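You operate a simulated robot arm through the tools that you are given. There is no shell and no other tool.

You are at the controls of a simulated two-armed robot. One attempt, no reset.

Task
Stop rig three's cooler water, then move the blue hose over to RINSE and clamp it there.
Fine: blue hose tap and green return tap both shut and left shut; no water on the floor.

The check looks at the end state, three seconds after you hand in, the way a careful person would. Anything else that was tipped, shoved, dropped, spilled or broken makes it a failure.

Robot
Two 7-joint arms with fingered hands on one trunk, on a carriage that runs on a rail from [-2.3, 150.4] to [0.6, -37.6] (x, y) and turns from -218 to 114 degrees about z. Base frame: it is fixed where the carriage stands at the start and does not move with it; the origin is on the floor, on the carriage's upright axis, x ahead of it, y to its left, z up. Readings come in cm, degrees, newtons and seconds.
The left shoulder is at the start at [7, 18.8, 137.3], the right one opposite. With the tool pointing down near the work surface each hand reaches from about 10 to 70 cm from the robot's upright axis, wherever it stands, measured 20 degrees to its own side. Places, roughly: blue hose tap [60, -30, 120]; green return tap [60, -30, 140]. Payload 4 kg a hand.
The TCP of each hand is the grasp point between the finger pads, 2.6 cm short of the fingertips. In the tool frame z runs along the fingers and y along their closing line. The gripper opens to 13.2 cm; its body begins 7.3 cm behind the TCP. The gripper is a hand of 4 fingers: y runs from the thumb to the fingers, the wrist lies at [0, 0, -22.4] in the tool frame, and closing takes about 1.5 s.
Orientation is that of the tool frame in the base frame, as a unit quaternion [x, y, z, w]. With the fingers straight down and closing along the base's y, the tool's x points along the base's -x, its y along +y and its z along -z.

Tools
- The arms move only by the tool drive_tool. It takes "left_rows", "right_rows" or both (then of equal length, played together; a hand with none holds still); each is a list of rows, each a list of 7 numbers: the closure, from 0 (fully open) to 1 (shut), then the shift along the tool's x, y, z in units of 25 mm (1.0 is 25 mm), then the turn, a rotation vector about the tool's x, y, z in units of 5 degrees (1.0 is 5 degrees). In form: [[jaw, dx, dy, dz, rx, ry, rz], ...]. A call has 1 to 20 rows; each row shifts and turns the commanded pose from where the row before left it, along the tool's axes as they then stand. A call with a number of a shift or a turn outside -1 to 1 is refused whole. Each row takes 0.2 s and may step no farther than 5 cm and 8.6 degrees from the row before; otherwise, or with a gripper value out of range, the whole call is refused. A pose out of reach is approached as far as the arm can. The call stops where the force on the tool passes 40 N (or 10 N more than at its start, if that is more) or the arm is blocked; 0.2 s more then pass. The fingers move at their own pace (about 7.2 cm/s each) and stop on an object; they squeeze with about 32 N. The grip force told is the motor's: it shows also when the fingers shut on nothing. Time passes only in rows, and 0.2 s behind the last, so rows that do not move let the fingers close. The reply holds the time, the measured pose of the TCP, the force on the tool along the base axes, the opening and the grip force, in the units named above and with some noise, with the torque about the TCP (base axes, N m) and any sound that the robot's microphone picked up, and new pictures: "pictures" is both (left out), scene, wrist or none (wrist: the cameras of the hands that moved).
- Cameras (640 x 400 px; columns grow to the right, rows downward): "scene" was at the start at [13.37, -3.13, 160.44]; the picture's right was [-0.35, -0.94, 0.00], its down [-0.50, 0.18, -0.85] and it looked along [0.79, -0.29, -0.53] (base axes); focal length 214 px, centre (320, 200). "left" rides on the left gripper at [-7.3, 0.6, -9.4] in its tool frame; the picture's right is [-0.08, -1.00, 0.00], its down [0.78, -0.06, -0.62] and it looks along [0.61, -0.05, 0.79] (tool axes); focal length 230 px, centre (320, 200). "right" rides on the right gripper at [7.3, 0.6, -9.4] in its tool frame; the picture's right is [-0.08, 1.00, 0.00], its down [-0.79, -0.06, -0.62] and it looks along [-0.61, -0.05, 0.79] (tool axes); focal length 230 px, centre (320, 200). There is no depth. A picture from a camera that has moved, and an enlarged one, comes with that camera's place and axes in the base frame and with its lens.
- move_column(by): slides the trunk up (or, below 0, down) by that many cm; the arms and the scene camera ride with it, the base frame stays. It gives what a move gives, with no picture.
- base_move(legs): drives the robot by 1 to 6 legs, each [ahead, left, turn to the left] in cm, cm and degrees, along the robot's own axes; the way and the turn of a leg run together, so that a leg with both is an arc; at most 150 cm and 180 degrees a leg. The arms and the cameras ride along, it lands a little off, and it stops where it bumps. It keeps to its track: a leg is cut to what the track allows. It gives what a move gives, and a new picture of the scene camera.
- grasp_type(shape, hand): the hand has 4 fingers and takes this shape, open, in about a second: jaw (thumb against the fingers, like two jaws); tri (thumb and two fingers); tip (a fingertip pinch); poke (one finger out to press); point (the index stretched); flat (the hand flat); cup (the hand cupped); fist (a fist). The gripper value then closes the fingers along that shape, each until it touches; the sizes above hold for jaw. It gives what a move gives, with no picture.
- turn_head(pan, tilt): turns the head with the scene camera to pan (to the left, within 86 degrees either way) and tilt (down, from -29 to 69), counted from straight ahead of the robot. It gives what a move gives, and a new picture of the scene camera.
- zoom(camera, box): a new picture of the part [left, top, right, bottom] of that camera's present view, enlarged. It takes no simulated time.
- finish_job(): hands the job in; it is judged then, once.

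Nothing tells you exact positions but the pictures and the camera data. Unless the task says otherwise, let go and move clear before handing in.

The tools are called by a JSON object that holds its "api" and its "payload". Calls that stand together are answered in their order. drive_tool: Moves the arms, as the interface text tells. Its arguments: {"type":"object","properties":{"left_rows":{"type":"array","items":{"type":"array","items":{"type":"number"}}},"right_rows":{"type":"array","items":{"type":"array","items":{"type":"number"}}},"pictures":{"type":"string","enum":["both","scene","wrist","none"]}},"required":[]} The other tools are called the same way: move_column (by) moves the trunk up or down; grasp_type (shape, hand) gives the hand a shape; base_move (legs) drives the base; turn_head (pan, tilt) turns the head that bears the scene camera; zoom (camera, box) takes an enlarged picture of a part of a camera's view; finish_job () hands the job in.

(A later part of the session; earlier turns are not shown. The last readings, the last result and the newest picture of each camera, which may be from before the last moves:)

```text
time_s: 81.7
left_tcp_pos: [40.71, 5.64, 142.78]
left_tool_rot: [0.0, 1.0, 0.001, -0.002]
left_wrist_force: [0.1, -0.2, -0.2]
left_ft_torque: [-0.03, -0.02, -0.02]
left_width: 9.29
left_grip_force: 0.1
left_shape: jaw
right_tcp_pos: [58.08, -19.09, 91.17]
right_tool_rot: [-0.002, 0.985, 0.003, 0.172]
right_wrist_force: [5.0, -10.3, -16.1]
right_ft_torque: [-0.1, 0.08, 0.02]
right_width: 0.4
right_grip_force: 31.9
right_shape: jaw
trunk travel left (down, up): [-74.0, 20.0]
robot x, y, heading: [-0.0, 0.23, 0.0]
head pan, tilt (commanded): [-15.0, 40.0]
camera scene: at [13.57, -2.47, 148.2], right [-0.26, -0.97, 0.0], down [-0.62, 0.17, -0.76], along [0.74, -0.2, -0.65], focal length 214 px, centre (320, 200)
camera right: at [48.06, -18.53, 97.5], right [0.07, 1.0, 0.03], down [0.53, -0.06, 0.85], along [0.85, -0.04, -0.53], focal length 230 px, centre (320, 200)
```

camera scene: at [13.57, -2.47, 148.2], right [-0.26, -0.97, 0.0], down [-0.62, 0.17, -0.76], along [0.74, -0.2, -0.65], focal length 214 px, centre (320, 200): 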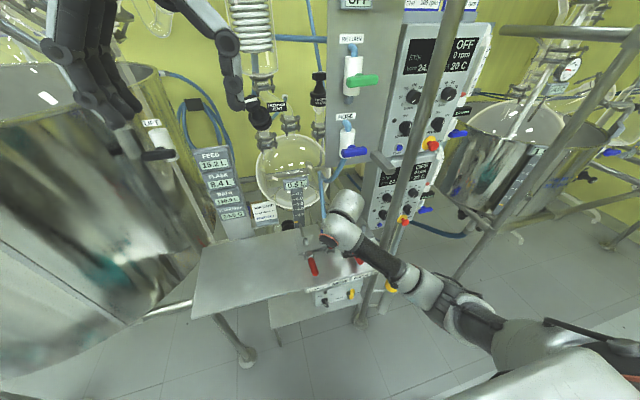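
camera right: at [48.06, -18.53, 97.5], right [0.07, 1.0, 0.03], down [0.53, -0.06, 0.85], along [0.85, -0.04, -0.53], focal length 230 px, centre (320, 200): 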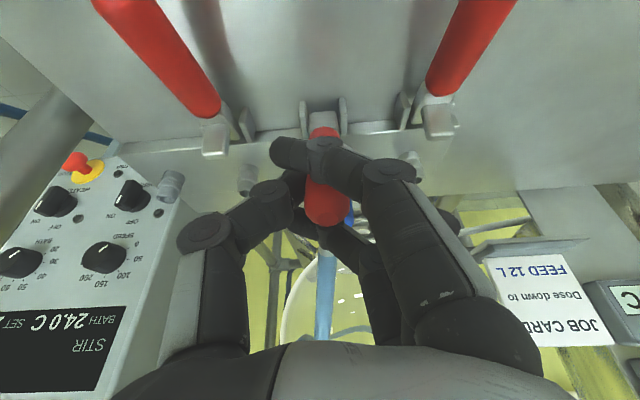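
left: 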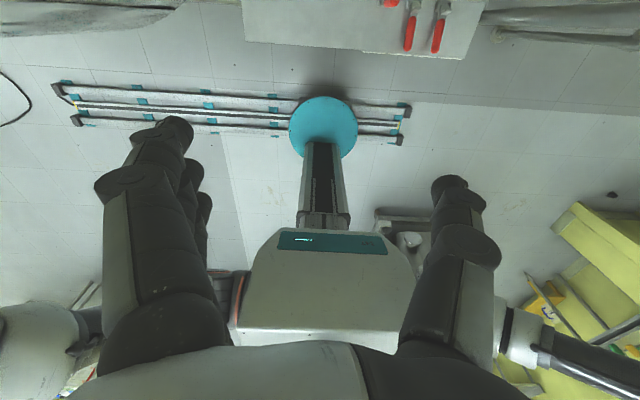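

Nearly upright, with a slight downward pull, so I'll trim the height and finish the last 20–25°.

{"api": "drive_tool", "payload": {"right_rows": [[1, -0.527, -0.03, 0.2, 0, 0.5, 0], [1, -0.427, 0, 0.177, 0, 0, 0]], "pictures": "both"}}

{"api": "zoom", "payload": {"camera": "right", "box": [220, 80, 460, 280]}}

```text
time_s: 82.3
left_tcp_pos: [40.32, 5.64, 143.03]
left_tool_rot: [0.0, 1.0, 0.001, 0.001]
left_wrist_force: [0.3, 0.5, 0.6]
left_ft_torque: [-0.01, -0.03, 0.01]
left_width: 9.28
left_grip_force: 0.0
left_shape: jaw
right_tcp_pos: [60.24, -19.14, 91.38]
right_tool_rot: [-0.001, 0.988, 0.003, 0.153]
right_wrist_force: [-5.8, -8.7, -10.2]
right_ft_torque: [-0.09, 0.23, 0.04]
right_width: 0.38
right_grip_force: 32.2
right_shape: jaw
trunk travel left (down, up): [-74.0, 20.0]
robot x, y, heading: [-0.25, -0.09, -0.2]
head pan, tilt (commanded): [-15.0, 40.0]
camera scene: at [13.0, -2.5, 148.27], right [-0.26, -0.97, 0.0], down [-0.62, 0.17, -0.77], along [0.74, -0.2, -0.64], focal length 214 px, centre (320, 200)
camera right: at [50.45, -18.59, 98.1], right [0.07, 1.0, 0.03], down [0.56, -0.06, 0.83], along [0.82, -0.04, -0.56], focal length 230 px, centre (320, 200)
```

scene: 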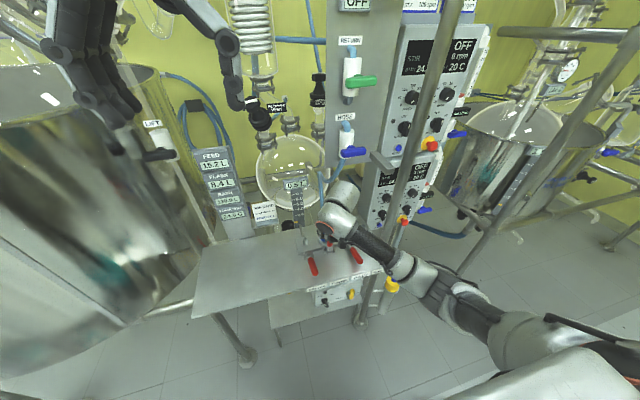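
right: 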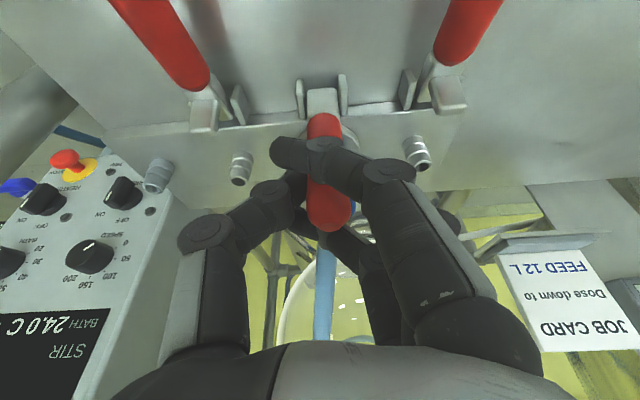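

```text
2.00 times, centred on (340, 180) of right
camera zoom: at [50.45, -18.59, 98.1], right [0.07, 1.0, 0.03], down [0.56, -0.06, 0.83], along [0.82, -0.04, -0.56], focal length 460 px, centre (280, 240)
```

zoom: 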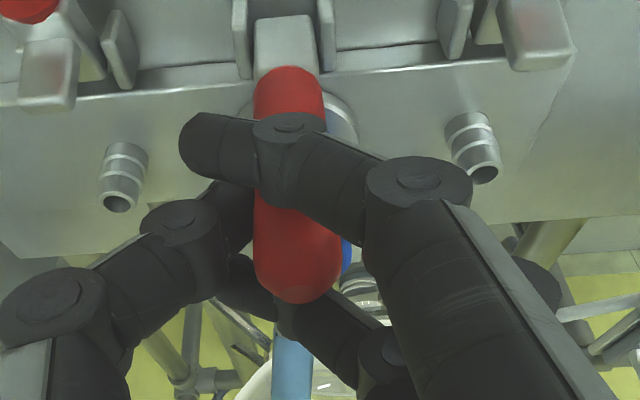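

The handle looks upright. I'll press it a little further forward to be sure it's home.

{"api": "drive_tool", "payload": {"right_rows": [[1, -0.152, 0, 0.06, 0, 0, 0], [1, -0.152, 0, 0.06, 0, 0, 0], [1, 0, 0, 0, 0, 0, 0]], "pictures": "both"}}

```text
time_s: 83.1
left_tcp_pos: [40.11, 5.73, 143.07]
left_tool_rot: [0.0, 1.0, 0.001, 0.001]
left_wrist_force: [0.1, -0.8, -0.3]
left_ft_torque: [0.03, -0.02, 0.03]
left_width: 9.26
left_grip_force: 0.0
left_shape: jaw
right_tcp_pos: [60.9, -19.16, 91.26]
right_tool_rot: [0.0, 0.988, 0.003, 0.154]
right_wrist_force: [-21.3, -12.6, -3.8]
right_ft_torque: [-0.18, 0.14, 0.02]
right_width: 0.39
right_grip_force: 32.2
right_shape: jaw
trunk travel left (down, up): [-74.0, 20.0]
robot x, y, heading: [0.33, 0.19, -0.3]
head pan, tilt (commanded): [-15.0, 40.0]
camera scene: at [12.83, -2.46, 148.28], right [-0.26, -0.97, 0.0], down [-0.62, 0.17, -0.77], along [0.74, -0.2, -0.64], focal length 214 px, centre (320, 200)
camera right: at [51.13, -18.56, 98.05], right [0.07, 1.0, 0.03], down [0.56, -0.06, 0.83], along [0.82, -0.04, -0.56], focal length 230 px, centre (320, 200)
```

scene: 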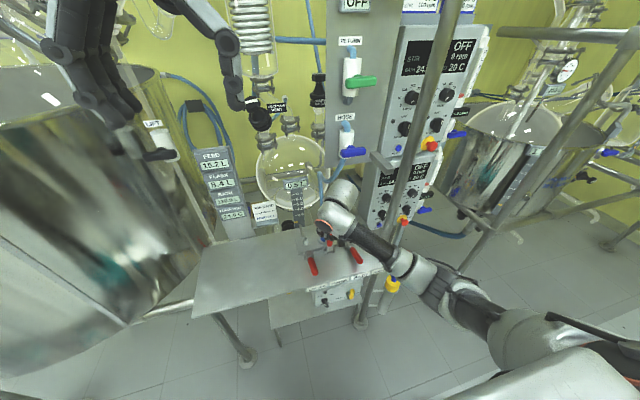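
right: 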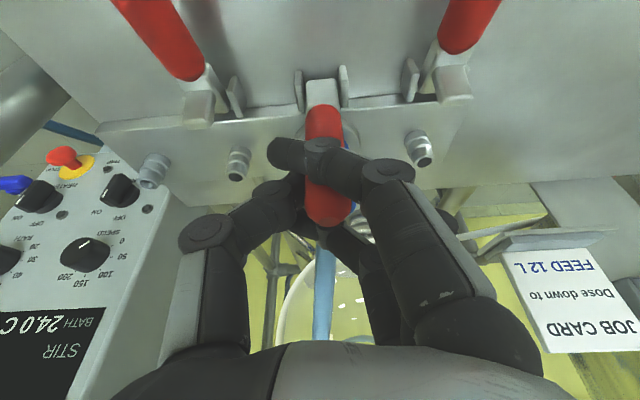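

The handle is firm against its stop (21 N), at the same position the COOLER handle had when clamped. Easing off, opening wide, and rising clear.

{"api": "drive_tool", "payload": {"right_rows": [[1, 0.152, 0.04, 0, 0, 0, 0], [0.8, 0, 0, 0, 0, 0, 0], [0.5, 0, 0, 0, 0, 0, 0], [0.45, 0, 0, 0, 0, 0, 0], [0.45, 0, 0, 0, 0, 0, 0], [0.45, 0, 0, 0, 0, 0, 0], [0.45, 0, 0, -0.8, 0, 0, 0], [0.45, 0, 0, -1, 0, 0, 0], [0.45, 0, 0, -1, 0, 0, 0], [0.45, 0.2, 0, -1, 0, 0, 0], [0.45, 0.5, 0, -0.5, 0, 0, 0]], "pictures": "both"}}

{"api": "zoom", "payload": {"camera": "right", "box": [180, 0, 460, 180]}}

{"api": "zoom", "payload": {"camera": "scene", "box": [270, 190, 380, 280]}}

```text
time_s: 85.5
left_tcp_pos: [40.29, 5.84, 142.99]
left_tool_rot: [0.0, 1.0, 0.001, 0.0]
left_wrist_force: [-0.4, -0.1, 0.1]
left_ft_torque: [0.02, -0.02, 0.0]
left_width: 9.28
left_grip_force: 0.0
left_shape: jaw
right_tcp_pos: [55.87, -18.84, 101.0]
right_tool_rot: [-0.001, 0.988, 0.003, 0.154]
right_wrist_force: [-0.6, 0.1, 0.3]
right_ft_torque: [0.01, -0.02, 0.0]
right_width: 7.22
right_grip_force: 0.0
right_shape: jaw
trunk travel left (down, up): [-74.0, 20.0]
robot x, y, heading: [-0.24, -0.14, 0.1]
head pan, tilt (commanded): [-15.0, 40.0]
camera scene: at [13.1, -2.3, 148.26], right [-0.26, -0.97, 0.0], down [-0.62, 0.17, -0.77], along [0.74, -0.2, -0.64], focal length 214 px, centre (320, 200)
camera right: at [46.08, -18.29, 107.69], right [0.07, 1.0, 0.03], down [0.56, -0.06, 0.83], along [0.82, -0.04, -0.56], focal length 230 px, centre (320, 200)
```

scene: 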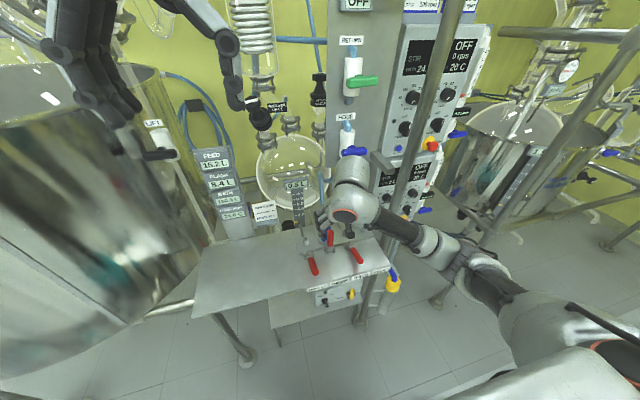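
right: 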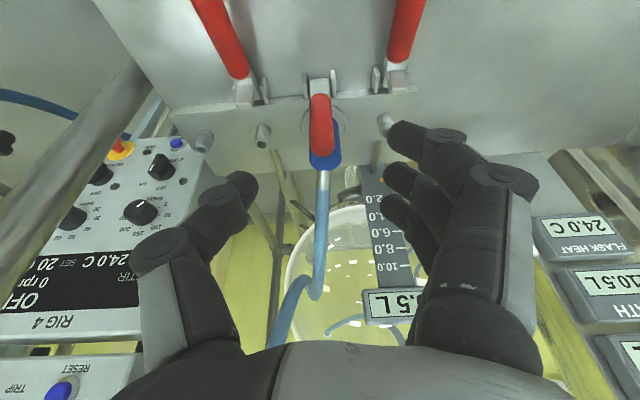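

```text
2.22 times, centred on (320, 90) of right
camera zoom: at [46.08, -18.29, 107.69], right [0.07, 1.0, 0.03], down [0.56, -0.06, 0.83], along [0.82, -0.04, -0.56], focal length 511 px, centre (320, 444)
```

zoom: 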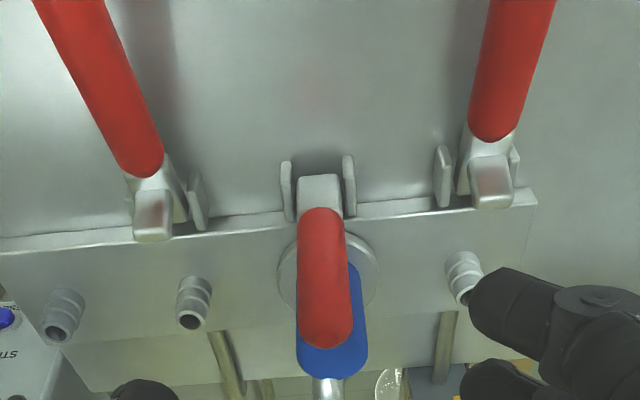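

```text
4.44 times, centred on (325, 235) of scene
camera zoom: at [13.1, -2.3, 148.26], right [-0.26, -0.97, 0.0], down [-0.62, 0.17, -0.77], along [0.74, -0.2, -0.64], focal length 953 px, centre (298, 44)
```

zoom: 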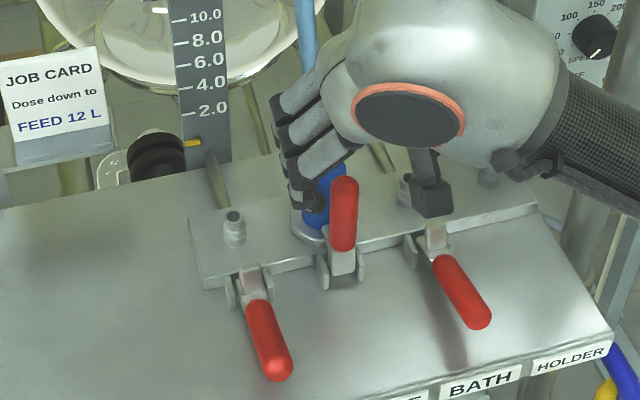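

The RINSE lever is upright over the coupling's flange. I'll move the right hand well clear and inspect everything unobstructed.

{"api": "drive_tool", "payload": {"right_rows": [[0.45, 0.74, 0, -0.82, 0, 0, 0], [0.45, 0.74, 0, -0.82, 0, 0, 0], [0.45, 0.74, 0, -0.82, 0, 0, 0], [0.45, 0.74, 0, -0.82, 0, 0, 0], [0.45, 0.74, 0, -0.82, 0, 0, 0], [0.45, 0, -1, 0, 0, 0, 0], [0.45, 0, -1, 0, 0, 0, 0], [0.45, 0, -1, 0, 0, 0, 0], [0.45, 0, -1, 0, 0, 0, 0], [0.45, 0, -1, 0, 0, 0, 0], [0.45, 0, 0, 0, 0, 0, 0]], "pictures": "both"}}

{"api": "zoom", "payload": {"camera": "scene", "box": [285, 205, 365, 275]}}

{"api": "zoom", "payload": {"camera": "scene", "box": [270, 20, 410, 200]}}

{"api": "zoom", "payload": {"camera": "scene", "box": [180, 200, 480, 400]}}

```text
time_s: 87.9
left_tcp_pos: [40.48, 5.96, 143.01]
left_tool_rot: [0.0, 1.0, -0.001, 0.0]
left_wrist_force: [0.2, 0.2, -0.3]
left_ft_torque: [-0.02, 0.01, 0.05]
left_width: 9.26
left_grip_force: 0.1
left_shape: jaw
right_tcp_pos: [47.6, -31.15, 106.49]
right_tool_rot: [-0.002, 0.988, 0.002, 0.153]
right_wrist_force: [0.8, -0.1, 0.6]
right_ft_torque: [0.02, 0.0, -0.01]
right_width: 7.17
right_grip_force: 0.0
right_shape: jaw
right hand out of reach, approached as far as the arm can: row 4, 5, 6, 7
trunk travel left (down, up): [-74.0, 20.0]
robot x, y, heading: [-0.22, 0.33, -0.0]
head pan, tilt (commanded): [-15.0, 40.0]
camera scene: at [13.25, -2.17, 148.25], right [-0.26, -0.97, 0.0], down [-0.62, 0.17, -0.77], along [0.74, -0.2, -0.64], focal length 214 px, centre (320, 200)
camera right: at [37.82, -30.61, 113.16], right [0.07, 1.0, 0.03], down [0.56, -0.06, 0.83], along [0.82, -0.04, -0.56], focal length 230 px, centre (320, 200)
```

scene: 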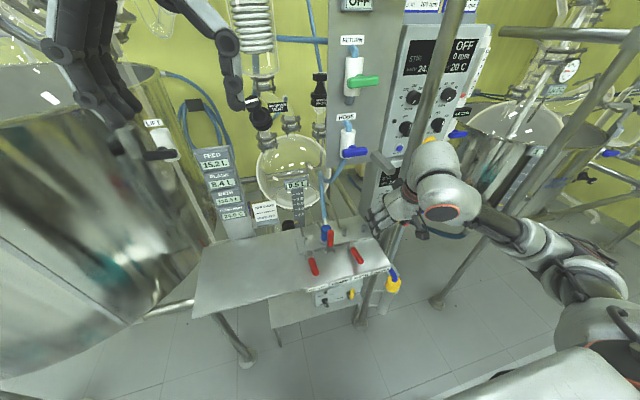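
right: 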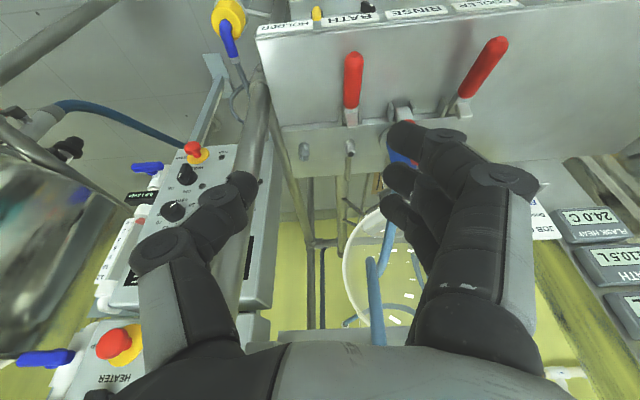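

```text
5.71 times, centred on (325, 240) of scene
camera zoom: at [13.25, -2.17, 148.25], right [-0.26, -0.97, 0.0], down [-0.62, 0.17, -0.77], along [0.74, -0.2, -0.64], focal length 1226 px, centre (291, -29)
```

zoom: 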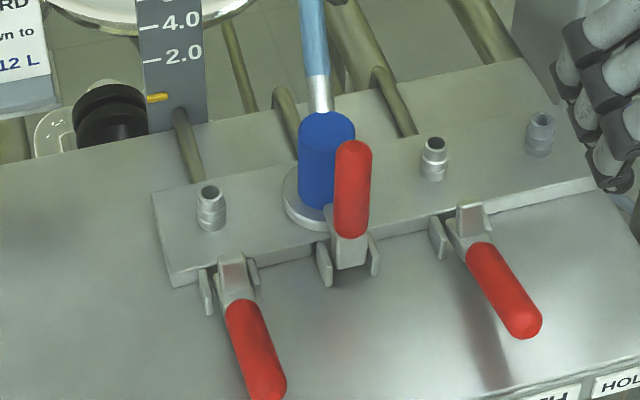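

```text
2.22 times, centred on (340, 110) of scene
camera zoom: at [13.25, -2.17, 148.25], right [-0.26, -0.97, 0.0], down [-0.62, 0.17, -0.77], along [0.74, -0.2, -0.64], focal length 477 px, centre (276, 400)
```

zoom: 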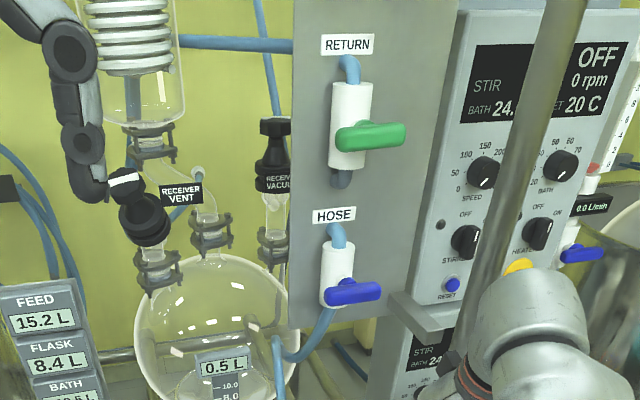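

```text
2.00 times, centred on (330, 300) of scene
camera zoom: at [13.25, -2.17, 148.25], right [-0.26, -0.97, 0.0], down [-0.62, 0.17, -0.77], along [0.74, -0.2, -0.64], focal length 429 px, centre (300, 0)
```

zoom: 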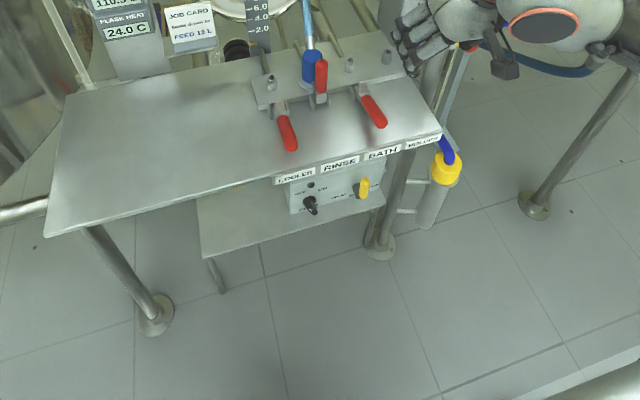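

Everything looks right: the hose is clamped on RINSE, both taps are horizontal, and the floor is dry. I'll measure the lever angles closely to be sure they're fully shut.

{"api": "zoom", "payload": {"camera": "scene", "box": [330, 60, 390, 110]}}

{"api": "zoom", "payload": {"camera": "scene", "box": [325, 120, 385, 170]}}

{"api": "turn_head", "payload": {"pan": -28, "tilt": 20}}

```text
8.00 times, centred on (360, 85) of scene
camera zoom: at [13.25, -2.17, 148.25], right [-0.26, -0.97, 0.0], down [-0.62, 0.17, -0.77], along [0.74, -0.2, -0.64], focal length 1716 px, centre (0, 1120)
```

zoom: 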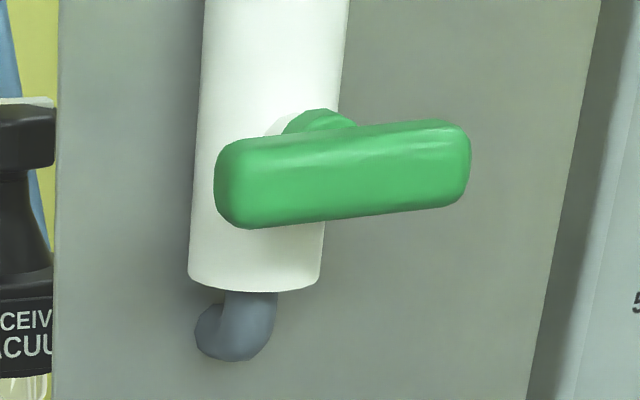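

```text
8.00 times, centred on (355, 145) of scene
camera zoom: at [13.25, -2.17, 148.25], right [-0.26, -0.97, 0.0], down [-0.62, 0.17, -0.77], along [0.74, -0.2, -0.64], focal length 1716 px, centre (40, 640)
```

zoom: 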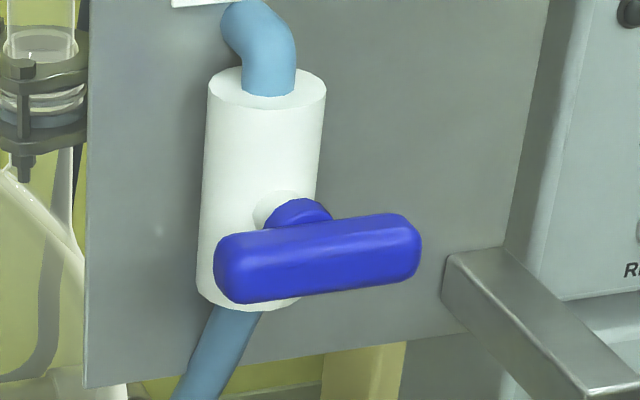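

```text
time_s: 88.7
left_tcp_pos: [40.43, 5.86, 143.0]
left_tool_rot: [0.0, 1.0, 0.001, 0.0]
left_wrist_force: [-0.6, -0.1, 0.2]
left_ft_torque: [-0.03, 0.03, -0.01]
left_width: 9.28
left_grip_force: 0.1
left_shape: jaw
right_tcp_pos: [47.59, -31.12, 106.44]
right_tool_rot: [-0.002, 0.988, 0.002, 0.153]
right_wrist_force: [0.1, 0.3, -0.6]
right_ft_torque: [0.0, 0.01, -0.01]
right_width: 7.19
right_grip_force: 0.0
right_shape: jaw
trunk travel left (down, up): [-74.0, 20.0]
robot x, y, heading: [-0.51, -0.06, -0.0]
head pan, tilt (commanded): [-28.0, 20.0]
camera scene: at [13.19, -4.42, 151.39], right [-0.47, -0.88, 0.0], down [-0.3, 0.16, -0.94], along [0.83, -0.44, -0.34], focal length 214 px, centre (320, 200)
```

scene: 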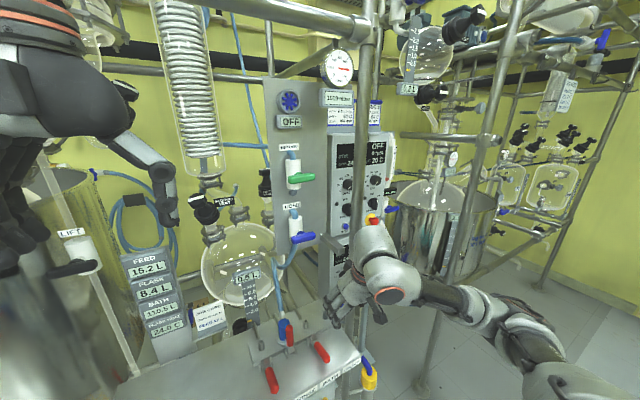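

The blue lever is exactly parallel to the panel edge. The green one may be 2–3° short, so I'll look closer from this angle.

{"api": "zoom", "payload": {"camera": "scene", "box": [265, 135, 335, 200]}}

{"api": "zoom", "payload": {"camera": "scene", "box": [265, 195, 335, 260]}}

{"api": "zoom", "payload": {"camera": "scene", "box": [230, 280, 370, 390]}}

```text
6.15 times, centred on (300, 168) of scene
camera zoom: at [13.19, -4.42, 151.39], right [-0.47, -0.88, 0.0], down [-0.3, 0.16, -0.94], along [0.83, -0.44, -0.34], focal length 1320 px, centre (443, 400)
```

zoom: 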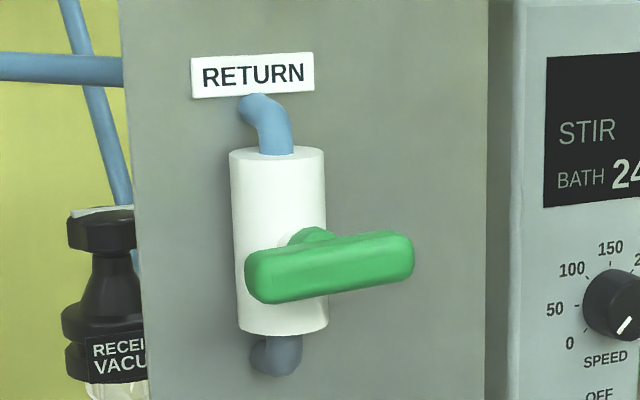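

```text
6.15 times, centred on (300, 228) of scene
camera zoom: at [13.19, -4.42, 151.39], right [-0.47, -0.88, 0.0], down [-0.3, 0.16, -0.94], along [0.83, -0.44, -0.34], focal length 1320 px, centre (443, 31)
```

zoom: 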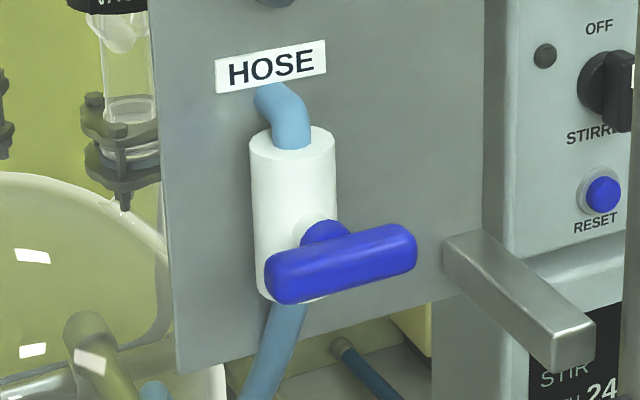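

```text
3.64 times, centred on (300, 335) of scene
camera zoom: at [13.19, -4.42, 151.39], right [-0.47, -0.88, 0.0], down [-0.3, 0.16, -0.94], along [0.83, -0.44, -0.34], focal length 780 px, centre (393, -291)
```

zoom: 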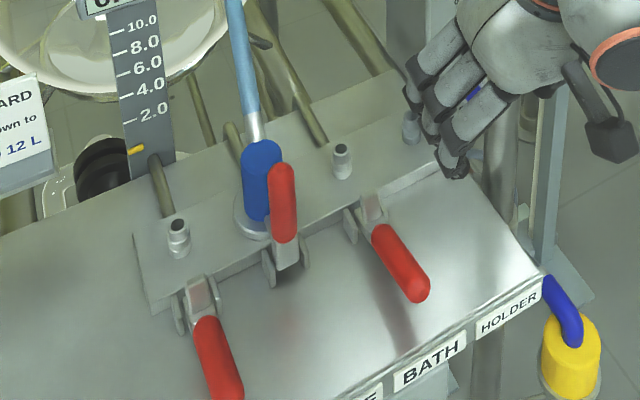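

The blue lever measures a full 90°, while green looks about 2° short of its stop. I'll level the hand, close it, and later nudge the green lever's left end up from below.

{"api": "drive_tool", "payload": {"right_rows": [[0.7, -0.166, 0.229, -0.048, 0, -0.965, 0], [0.9, -0.17, 0.229, -0.034, 0, -0.965, 0], [1, -0.172, 0.229, -0.019, 0, -0.965, 0], [1, -0.173, 0.229, -0.005, 0, -0.965, 0], [1, -0.173, 0.229, 0.01, 0, -0.965, 0], [1, -0.171, 0.229, 0.024, 0, -0.965, 0], [1, -0.169, 0.229, 0.039, 0, -0.965, 0], [1, -0.165, 0.229, 0.053, 0, -0.965, 0], [1, -0.16, 0.229, 0.066, 0, -0.965, 0], [1, -0.154, 0.229, 0.08, 0, -0.965, 0], [1, -0.146, 0.229, 0.092, 0, -0.965, 0], [1, -0.138, 0.229, 0.104, 0, -0.965, 0], [1, -0.129, 0.229, 0.116, 0, -0.965, 0], [1, -0.119, 0.229, 0.126, 0, -0.965, 0], [1, -0.108, 0.229, 0.135, 0, -0.965, 0], [1, 0, 0, 0, 0, 0, 0]], "pictures": "both"}}

```text
time_s: 92.1
left_tcp_pos: [40.49, 5.87, 142.96]
left_tool_rot: [0.0, 1.0, 0.0, 0.0]
left_wrist_force: [0.6, -0.8, 0.1]
left_ft_torque: [0.0, -0.02, 0.01]
left_width: 9.29
left_grip_force: 0.1
left_shape: jaw
right_tcp_pos: [55.69, -23.18, 109.82]
right_tool_rot: [0.002, 0.706, 0.003, 0.708]
right_wrist_force: [0.1, -0.8, -0.2]
right_ft_torque: [0.03, 0.03, -0.03]
right_width: 0.01
right_grip_force: 32.4
right_shape: jaw
right hand out of reach, approached as far as the arm can: row 1, 2, 3, 4
trunk travel left (down, up): [-74.0, 20.0]
robot x, y, heading: [0.01, -0.1, -0.0]
head pan, tilt (commanded): [-28.0, 20.0]
camera scene: at [13.2, -4.42, 151.39], right [-0.47, -0.88, 0.0], down [-0.3, 0.16, -0.94], along [0.83, -0.44, -0.34], focal length 214 px, centre (320, 200)
camera right: at [46.39, -22.62, 102.46], right [0.0, 1.0, 0.08], down [-0.62, -0.07, 0.78], along [0.79, -0.05, 0.62], focal length 230 px, centre (320, 200)
```

scene: 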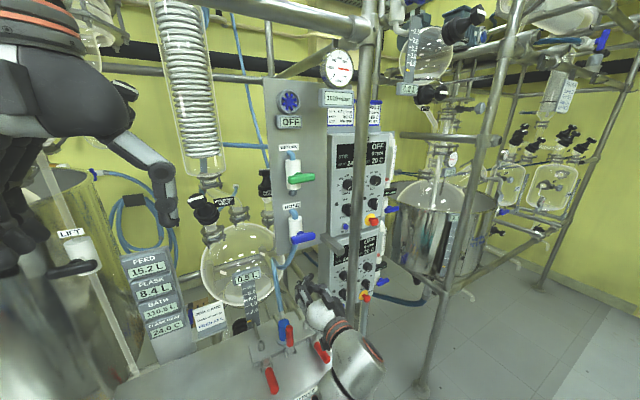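
right: 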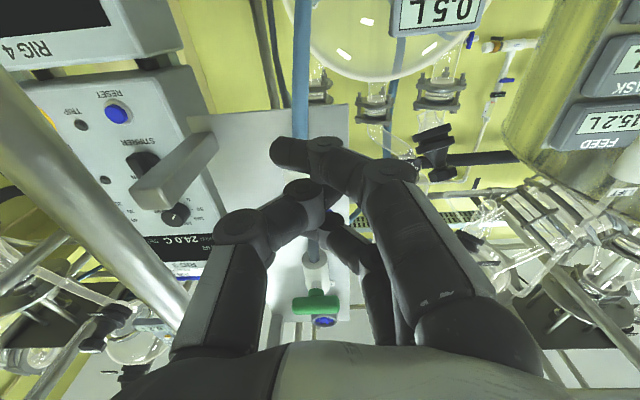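

The hand is level, closed and below the taps. Raising the trunk 20 cm, the same travel as before with 5 cm clearance to the levers.

{"api": "move_column", "payload": {"by": 20}}

{"api": "drive_tool", "payload": {"right_rows": [[1, 0, 0, 0, 0, 0, 0]], "pictures": "both"}}

```text
time_s: 94.3
left_tcp_pos: [40.37, 5.77, 162.91]
left_tool_rot: [0.0, 1.0, -0.001, 0.001]
left_wrist_force: [0.3, 0.1, -0.2]
left_ft_torque: [0.0, 0.02, 0.0]
left_width: 9.3
left_grip_force: 0.1
left_shape: jaw
right_tcp_pos: [55.66, -23.24, 129.76]
right_tool_rot: [0.0, 0.706, 0.003, 0.708]
right_wrist_force: [-1.2, 0.1, -1.3]
right_ft_torque: [-0.03, -0.01, -0.02]
right_width: 0.0
right_grip_force: 32.1
right_shape: jaw
trunk travel left (down, up): [-94.0, 0.0]
robot x, y, heading: [-0.08, -0.06, 0.1]
head pan, tilt (commanded): [-28.0, 20.0]
```

```text
time_s: 94.7
left_tcp_pos: [40.3, 6.01, 163.01]
left_tool_rot: [0.0, 1.0, -0.001, 0.0]
left_wrist_force: [0.0, 0.6, -0.1]
left_ft_torque: [-0.01, -0.01, 0.0]
left_width: 9.28
left_grip_force: 0.0
left_shape: jaw
right_tcp_pos: [55.7, -23.36, 129.69]
right_tool_rot: [-0.001, 0.706, 0.004, 0.708]
right_wrist_force: [0.7, -0.2, -0.4]
right_ft_torque: [-0.01, -0.02, -0.02]
right_width: 0.0
right_grip_force: 32.3
right_shape: jaw
trunk travel left (down, up): [-94.0, 0.0]
robot x, y, heading: [-0.05, -0.11, 0.2]
head pan, tilt (commanded): [-28.0, 20.0]
camera scene: at [13.19, -4.41, 171.39], right [-0.47, -0.88, 0.0], down [-0.3, 0.16, -0.94], along [0.83, -0.44, -0.34], focal length 214 px, centre (320, 200)
camera right: at [46.38, -22.63, 122.48], right [0.0, 1.0, 0.08], down [-0.62, -0.07, 0.78], along [0.79, -0.05, 0.62], focal length 230 px, centre (320, 200)
```

scene: 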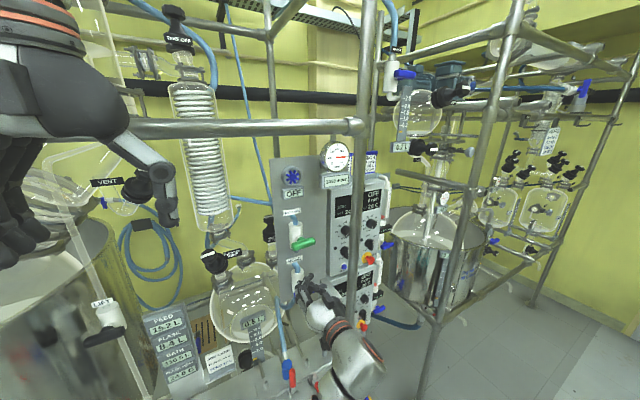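
right: 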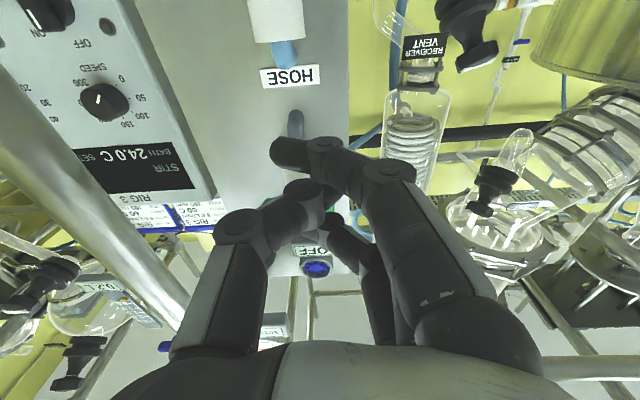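

Fresh angle on the green lever from the raised head before I touch it.

{"api": "zoom", "payload": {"camera": "scene", "box": [270, 200, 330, 260]}}

{"api": "zoom", "payload": {"camera": "scene", "box": [260, 150, 380, 310]}}

```text
6.67 times, centred on (300, 230) of scene
camera zoom: at [13.19, -4.41, 171.39], right [-0.47, -0.88, 0.0], down [-0.3, 0.16, -0.94], along [0.83, -0.44, -0.34], focal length 1430 px, centre (453, 0)
```

zoom: 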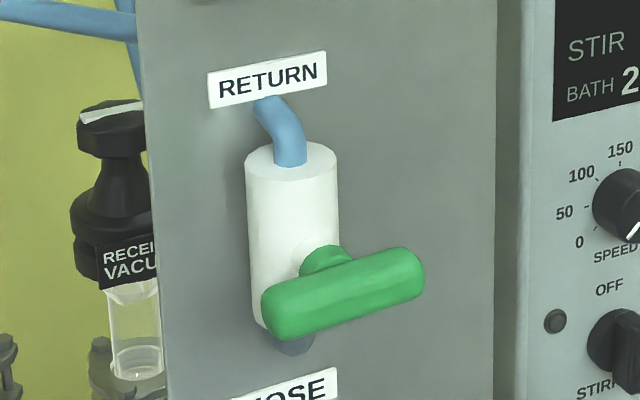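

```text
2.50 times, centred on (320, 230) of scene
camera zoom: at [13.19, -4.41, 171.39], right [-0.47, -0.88, 0.0], down [-0.3, 0.16, -0.94], along [0.83, -0.44, -0.34], focal length 536 px, centre (320, 125)
```

zoom: 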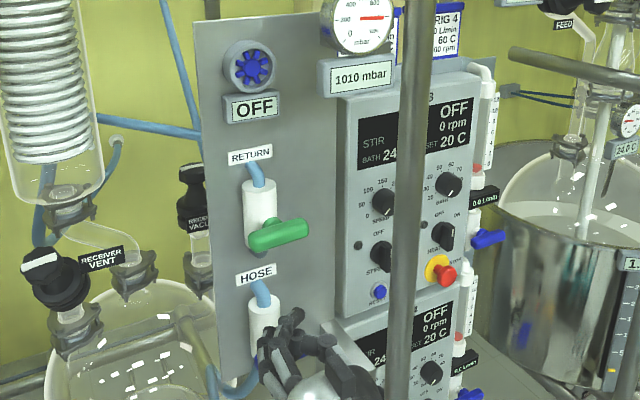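

Green measures about 88.5°, effectively shut. A light upward nudge on its left end will make sure it's on the stop, so I'll slide forward underneath it.

{"api": "drive_tool", "payload": {"right_rows": [[1, 0, 0.2, 0.8, 0, 0, 0], [1, 0, 0.2, 0.8, 0, 0, 0], [1, 0, 0, 0.8, 0, 0, 0], [1, 0, 0, 0.6, 0, 0, 0], [1, 0, 0, 0, 0, 0, 0]], "pictures": "both"}}

{"api": "zoom", "payload": {"camera": "scene", "box": [260, 190, 360, 290]}}

```text
time_s: 95.9
left_tcp_pos: [40.47, 5.91, 163.03]
left_tool_rot: [0.001, 1.0, 0.0, 0.0]
left_wrist_force: [0.0, 0.1, 0.1]
left_ft_torque: [0.0, 0.0, 0.0]
left_width: 9.29
left_grip_force: 0.0
left_shape: jaw
right_tcp_pos: [63.34, -22.04, 129.66]
right_tool_rot: [0.0, 0.706, 0.003, 0.708]
right_wrist_force: [-0.1, -0.4, -1.3]
right_ft_torque: [-0.01, -0.02, -0.03]
right_width: 0.0
right_grip_force: 31.8
right_shape: jaw
trunk travel left (down, up): [-94.0, 0.0]
robot x, y, heading: [0.23, 0.09, -0.0]
head pan, tilt (commanded): [-28.0, 20.0]
camera scene: at [13.19, -4.39, 171.39], right [-0.47, -0.88, 0.0], down [-0.3, 0.16, -0.94], along [0.83, -0.44, -0.34], focal length 214 px, centre (320, 200)
camera right: at [53.95, -21.53, 122.41], right [0.0, 1.0, 0.08], down [-0.62, -0.07, 0.78], along [0.79, -0.05, 0.62], focal length 230 px, centre (320, 200)
```

scene: 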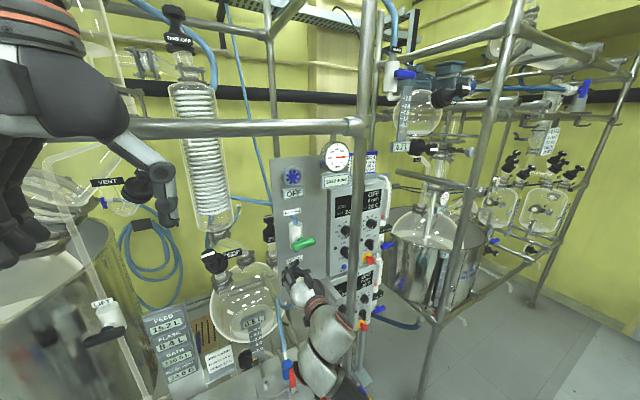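
right: 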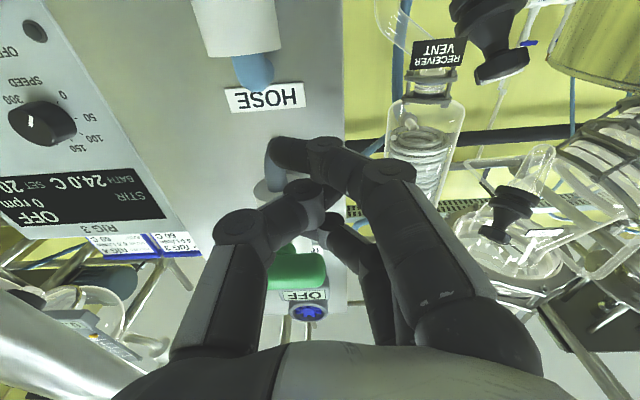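

```text
4.00 times, centred on (310, 240) of scene
camera zoom: at [13.19, -4.39, 171.39], right [-0.47, -0.88, 0.0], down [-0.3, 0.16, -0.94], along [0.83, -0.44, -0.34], focal length 858 px, centre (360, 40)
```

zoom: 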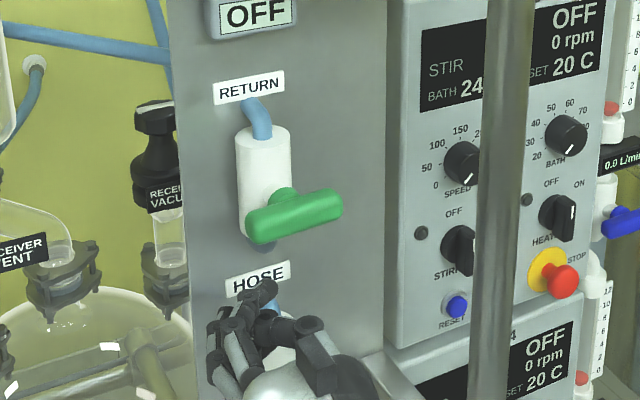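

Rising in small steps until there's light contact with the lever's left end.

{"api": "drive_tool", "payload": {"right_rows": [[1, -0.15, 0, 0, 0, 0, 0], [1, -0.15, 0, 0, 0, 0, 0], [1, -0.15, 0, 0, 0, 0, 0], [1, -0.15, 0, 0, 0, 0, 0], [1, -0.15, 0, 0, 0, 0, 0], [1, 0, 0, 0, 0, 0, 0]], "pictures": "wrist"}}

{"api": "zoom", "payload": {"camera": "scene", "box": [265, 200, 345, 280]}}

```text
time_s: 97.3
left_tcp_pos: [40.35, 5.9, 163.02]
left_tool_rot: [0.001, 1.0, 0.0, 0.0]
left_wrist_force: [0.2, -0.4, 0.9]
left_ft_torque: [-0.01, -0.01, 0.0]
left_width: 9.28
left_grip_force: 0.1
left_shape: jaw
right_tcp_pos: [63.28, -22.24, 131.64]
right_tool_rot: [0.0, 0.707, 0.003, 0.708]
right_wrist_force: [-0.4, -0.8, 0.1]
right_ft_torque: [0.01, 0.0, 0.01]
right_width: 0.02
right_grip_force: 31.9
right_shape: jaw
trunk travel left (down, up): [-94.0, 0.0]
robot x, y, heading: [0.05, -0.12, -0.1]
head pan, tilt (commanded): [-28.0, 20.0]
camera right: at [53.9, -21.59, 124.42], right [0.0, 1.0, 0.08], down [-0.62, -0.07, 0.78], along [0.79, -0.05, 0.62], focal length 230 px, centre (320, 200)
```

right: 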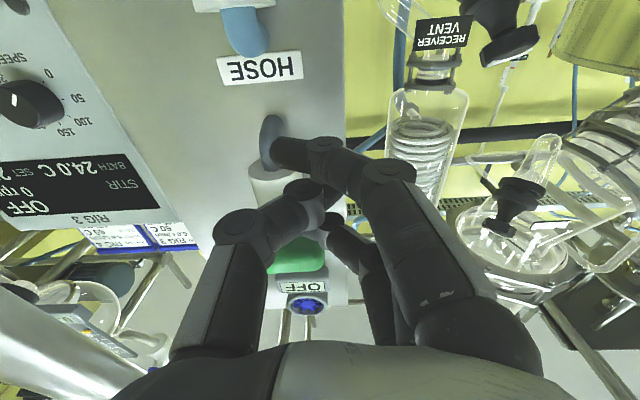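

```text
5.00 times, centred on (305, 240) of scene
camera zoom: at [13.18, -4.41, 171.39], right [-0.47, -0.88, 0.0], down [-0.3, 0.16, -0.94], along [0.83, -0.44, -0.34], focal length 1072 px, centre (395, 0)
```

zoom: 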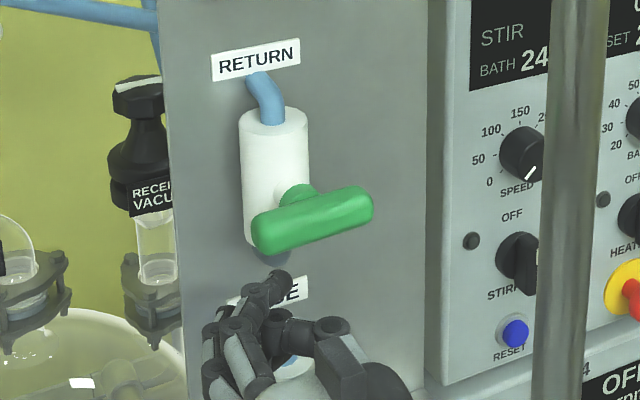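

The finger is about 2 cm below the lever's left end. Shifting slightly outward and rising in smaller steps.

{"api": "drive_tool", "payload": {"right_rows": [[1, 0, 0.3, 0, 0, 0, 0], [1, -0.12, 0, 0, 0, 0, 0], [1, -0.12, 0, 0, 0, 0, 0], [1, -0.12, 0, 0, 0, 0, 0], [1, -0.12, 0, 0, 0, 0, 0], [1, -0.1, 0, 0, 0, 0, 0], [1, 0, 0, 0, 0, 0, 0]], "pictures": "wrist"}}

{"api": "zoom", "payload": {"camera": "scene", "box": [265, 200, 345, 280]}}

```text
time_s: 98.9
left_tcp_pos: [40.43, 5.97, 162.9]
left_tool_rot: [0.0, 1.0, 0.0, 0.0]
left_wrist_force: [0.3, -0.2, -0.1]
left_ft_torque: [-0.03, 0.05, -0.02]
left_width: 9.28
left_grip_force: 0.0
left_shape: jaw
right_tcp_pos: [63.3, -21.41, 133.22]
right_tool_rot: [0.0, 0.706, 0.004, 0.708]
right_wrist_force: [-0.4, 0.9, -0.8]
right_ft_torque: [0.01, -0.01, 0.02]
right_width: 0.0
right_grip_force: 31.7
right_shape: jaw
trunk travel left (down, up): [-94.0, 0.0]
robot x, y, heading: [-0.13, 0.14, -0.1]
head pan, tilt (commanded): [-28.0, 20.0]
camera right: at [53.88, -20.83, 125.86], right [0.0, 1.0, 0.08], down [-0.62, -0.07, 0.78], along [0.79, -0.05, 0.62], focal length 230 px, centre (320, 200)
```

right: 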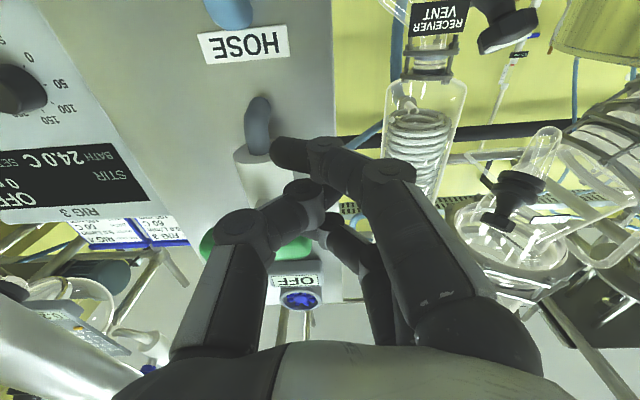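

```text
5.00 times, centred on (305, 240) of scene
camera zoom: at [13.2, -4.41, 171.39], right [-0.47, -0.88, 0.0], down [-0.3, 0.16, -0.94], along [0.83, -0.44, -0.34], focal length 1072 px, centre (395, 0)
```

zoom: 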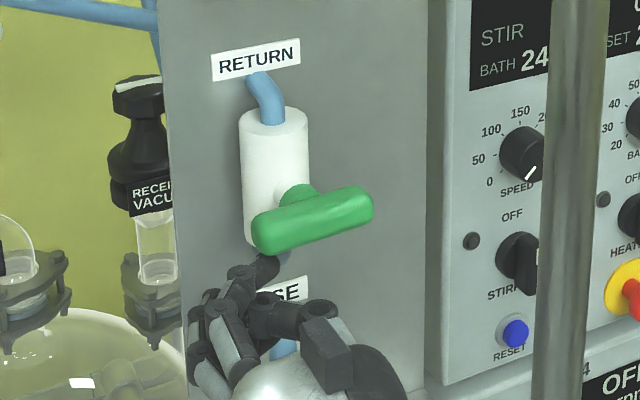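

Almost touching. Continuing with 2 mm steps.

{"api": "drive_tool", "payload": {"right_rows": [[1, -0.08, 0, 0, 0, 0, 0], [1, -0.08, 0, 0, 0, 0, 0], [1, -0.08, 0, 0, 0, 0, 0], [1, -0.08, 0, 0, 0, 0, 0], [1, 0, 0, 0, 0, 0, 0]], "pictures": "wrist"}}

{"api": "zoom", "payload": {"camera": "scene", "box": [265, 200, 345, 280]}}

```text
time_s: 100.1
left_tcp_pos: [40.56, 5.9, 162.93]
left_tool_rot: [0.0, 1.0, 0.0, -0.001]
left_wrist_force: [-0.1, -0.2, -0.2]
left_ft_torque: [0.01, -0.01, 0.0]
left_width: 9.28
left_grip_force: 0.0
left_shape: jaw
right_tcp_pos: [63.44, -21.54, 133.71]
right_tool_rot: [0.001, 0.708, 0.003, 0.706]
right_wrist_force: [-5.1, 3.9, -20.8]
right_ft_torque: [0.18, 0.03, -0.03]
right_width: 0.0
right_grip_force: 32.4
right_shape: jaw
trunk travel left (down, up): [-94.0, 0.0]
robot x, y, heading: [0.18, 0.2, -0.0]
head pan, tilt (commanded): [-28.0, 20.0]
camera right: at [54.03, -20.82, 126.41], right [0.0, 1.0, 0.08], down [-0.61, -0.07, 0.79], along [0.79, -0.05, 0.61], focal length 230 px, centre (320, 200)
```

right: 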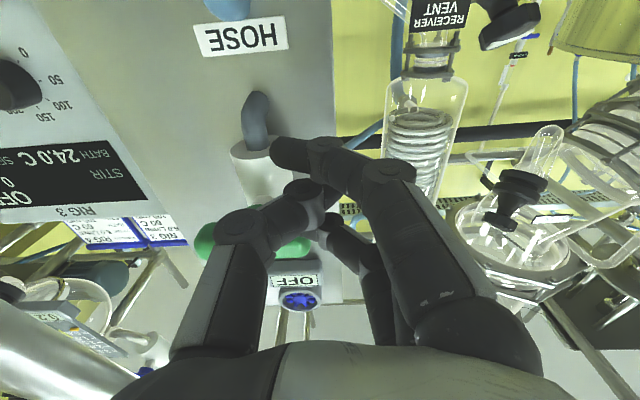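

```text
5.00 times, centred on (305, 240) of scene
camera zoom: at [13.38, -4.43, 171.35], right [-0.47, -0.88, 0.0], down [-0.3, 0.16, -0.94], along [0.83, -0.44, -0.34], focal length 1072 px, centre (395, 0)
```

zoom: 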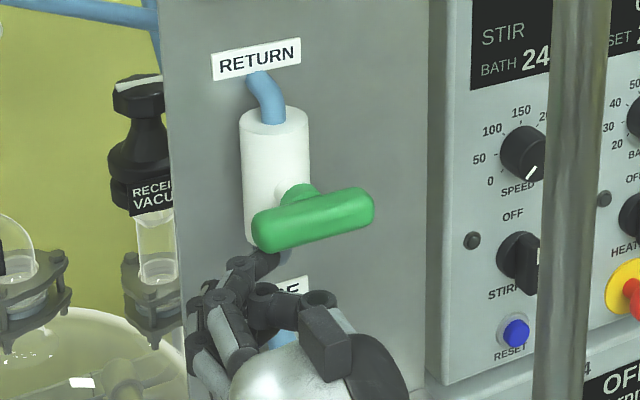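

It pushed back at 21 N with hardly any movement, so the green tap is firmly on its closed stop. Lowering away, backing out and moving clear.

{"api": "drive_tool", "payload": {"right_rows": [[1, 0.3, 0, 0, 0, 0, 0], [1, 0.5, 0, 0, 0, 0, 0], [1, 0.6, 0, -0.3, 0, 0, 0], [1, 0.2, 0, -1, 0, 0, 0], [1, 0, 0, -1, 0, 0, 0], [1, 0, 0, -1, 0, 0, 0], [1, 0, 0, -0.6, 0, 0, 0], [1, 0, 0, 0, 0, 0, 0]], "pictures": "both"}}

{"api": "zoom", "payload": {"camera": "scene", "box": [255, 160, 375, 310]}}

```text
time_s: 101.9
left_tcp_pos: [40.42, 5.91, 162.94]
left_tool_rot: [0.0, 1.0, 0.0, -0.001]
left_wrist_force: [0.6, -0.1, 0.4]
left_ft_torque: [0.01, 0.02, -0.02]
left_width: 9.25
left_grip_force: 0.1
left_shape: jaw
right_tcp_pos: [53.51, -21.7, 129.84]
right_tool_rot: [0.001, 0.706, 0.003, 0.708]
right_wrist_force: [-0.4, 0.6, 0.3]
right_ft_torque: [0.01, 0.0, 0.0]
right_width: 0.0
right_grip_force: 32.3
right_shape: jaw
trunk travel left (down, up): [-94.0, 0.0]
robot x, y, heading: [-0.14, -0.43, 0.2]
head pan, tilt (commanded): [-28.0, 20.0]
camera scene: at [13.22, -4.41, 171.39], right [-0.47, -0.88, 0.0], down [-0.3, 0.16, -0.94], along [0.83, -0.44, -0.34], focal length 214 px, centre (320, 200)
camera right: at [44.14, -20.98, 122.53], right [0.0, 1.0, 0.08], down [-0.62, -0.07, 0.78], along [0.79, -0.05, 0.62], focal length 230 px, centre (320, 200)
```

scene: 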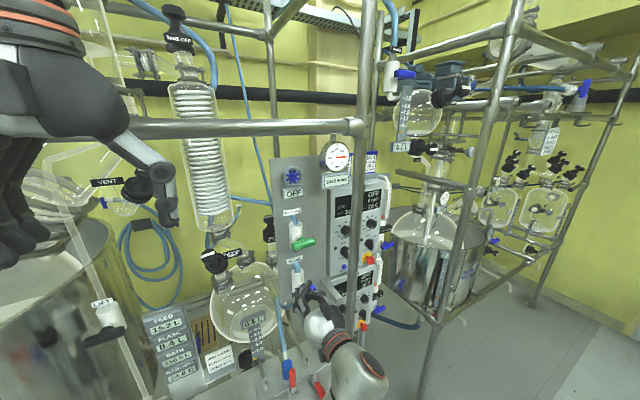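
right: 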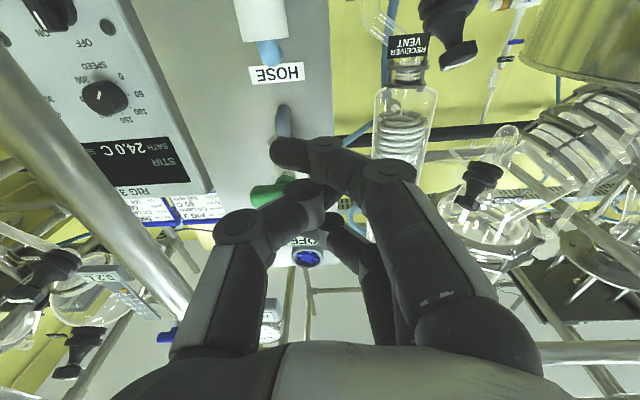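

```text
2.67 times, centred on (315, 235) of scene
camera zoom: at [13.22, -4.41, 171.39], right [-0.47, -0.88, 0.0], down [-0.3, 0.16, -0.94], along [0.83, -0.44, -0.34], focal length 572 px, centre (333, 107)
```

zoom: 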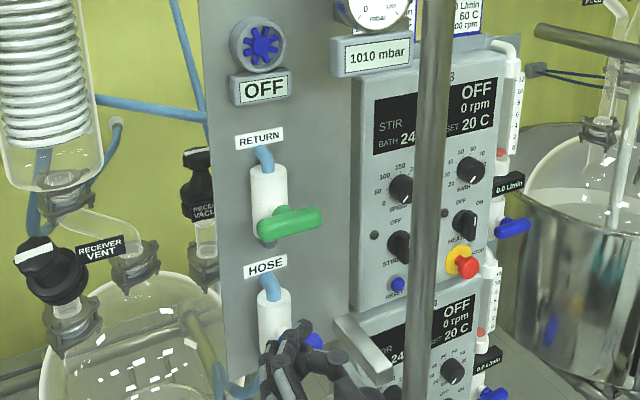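

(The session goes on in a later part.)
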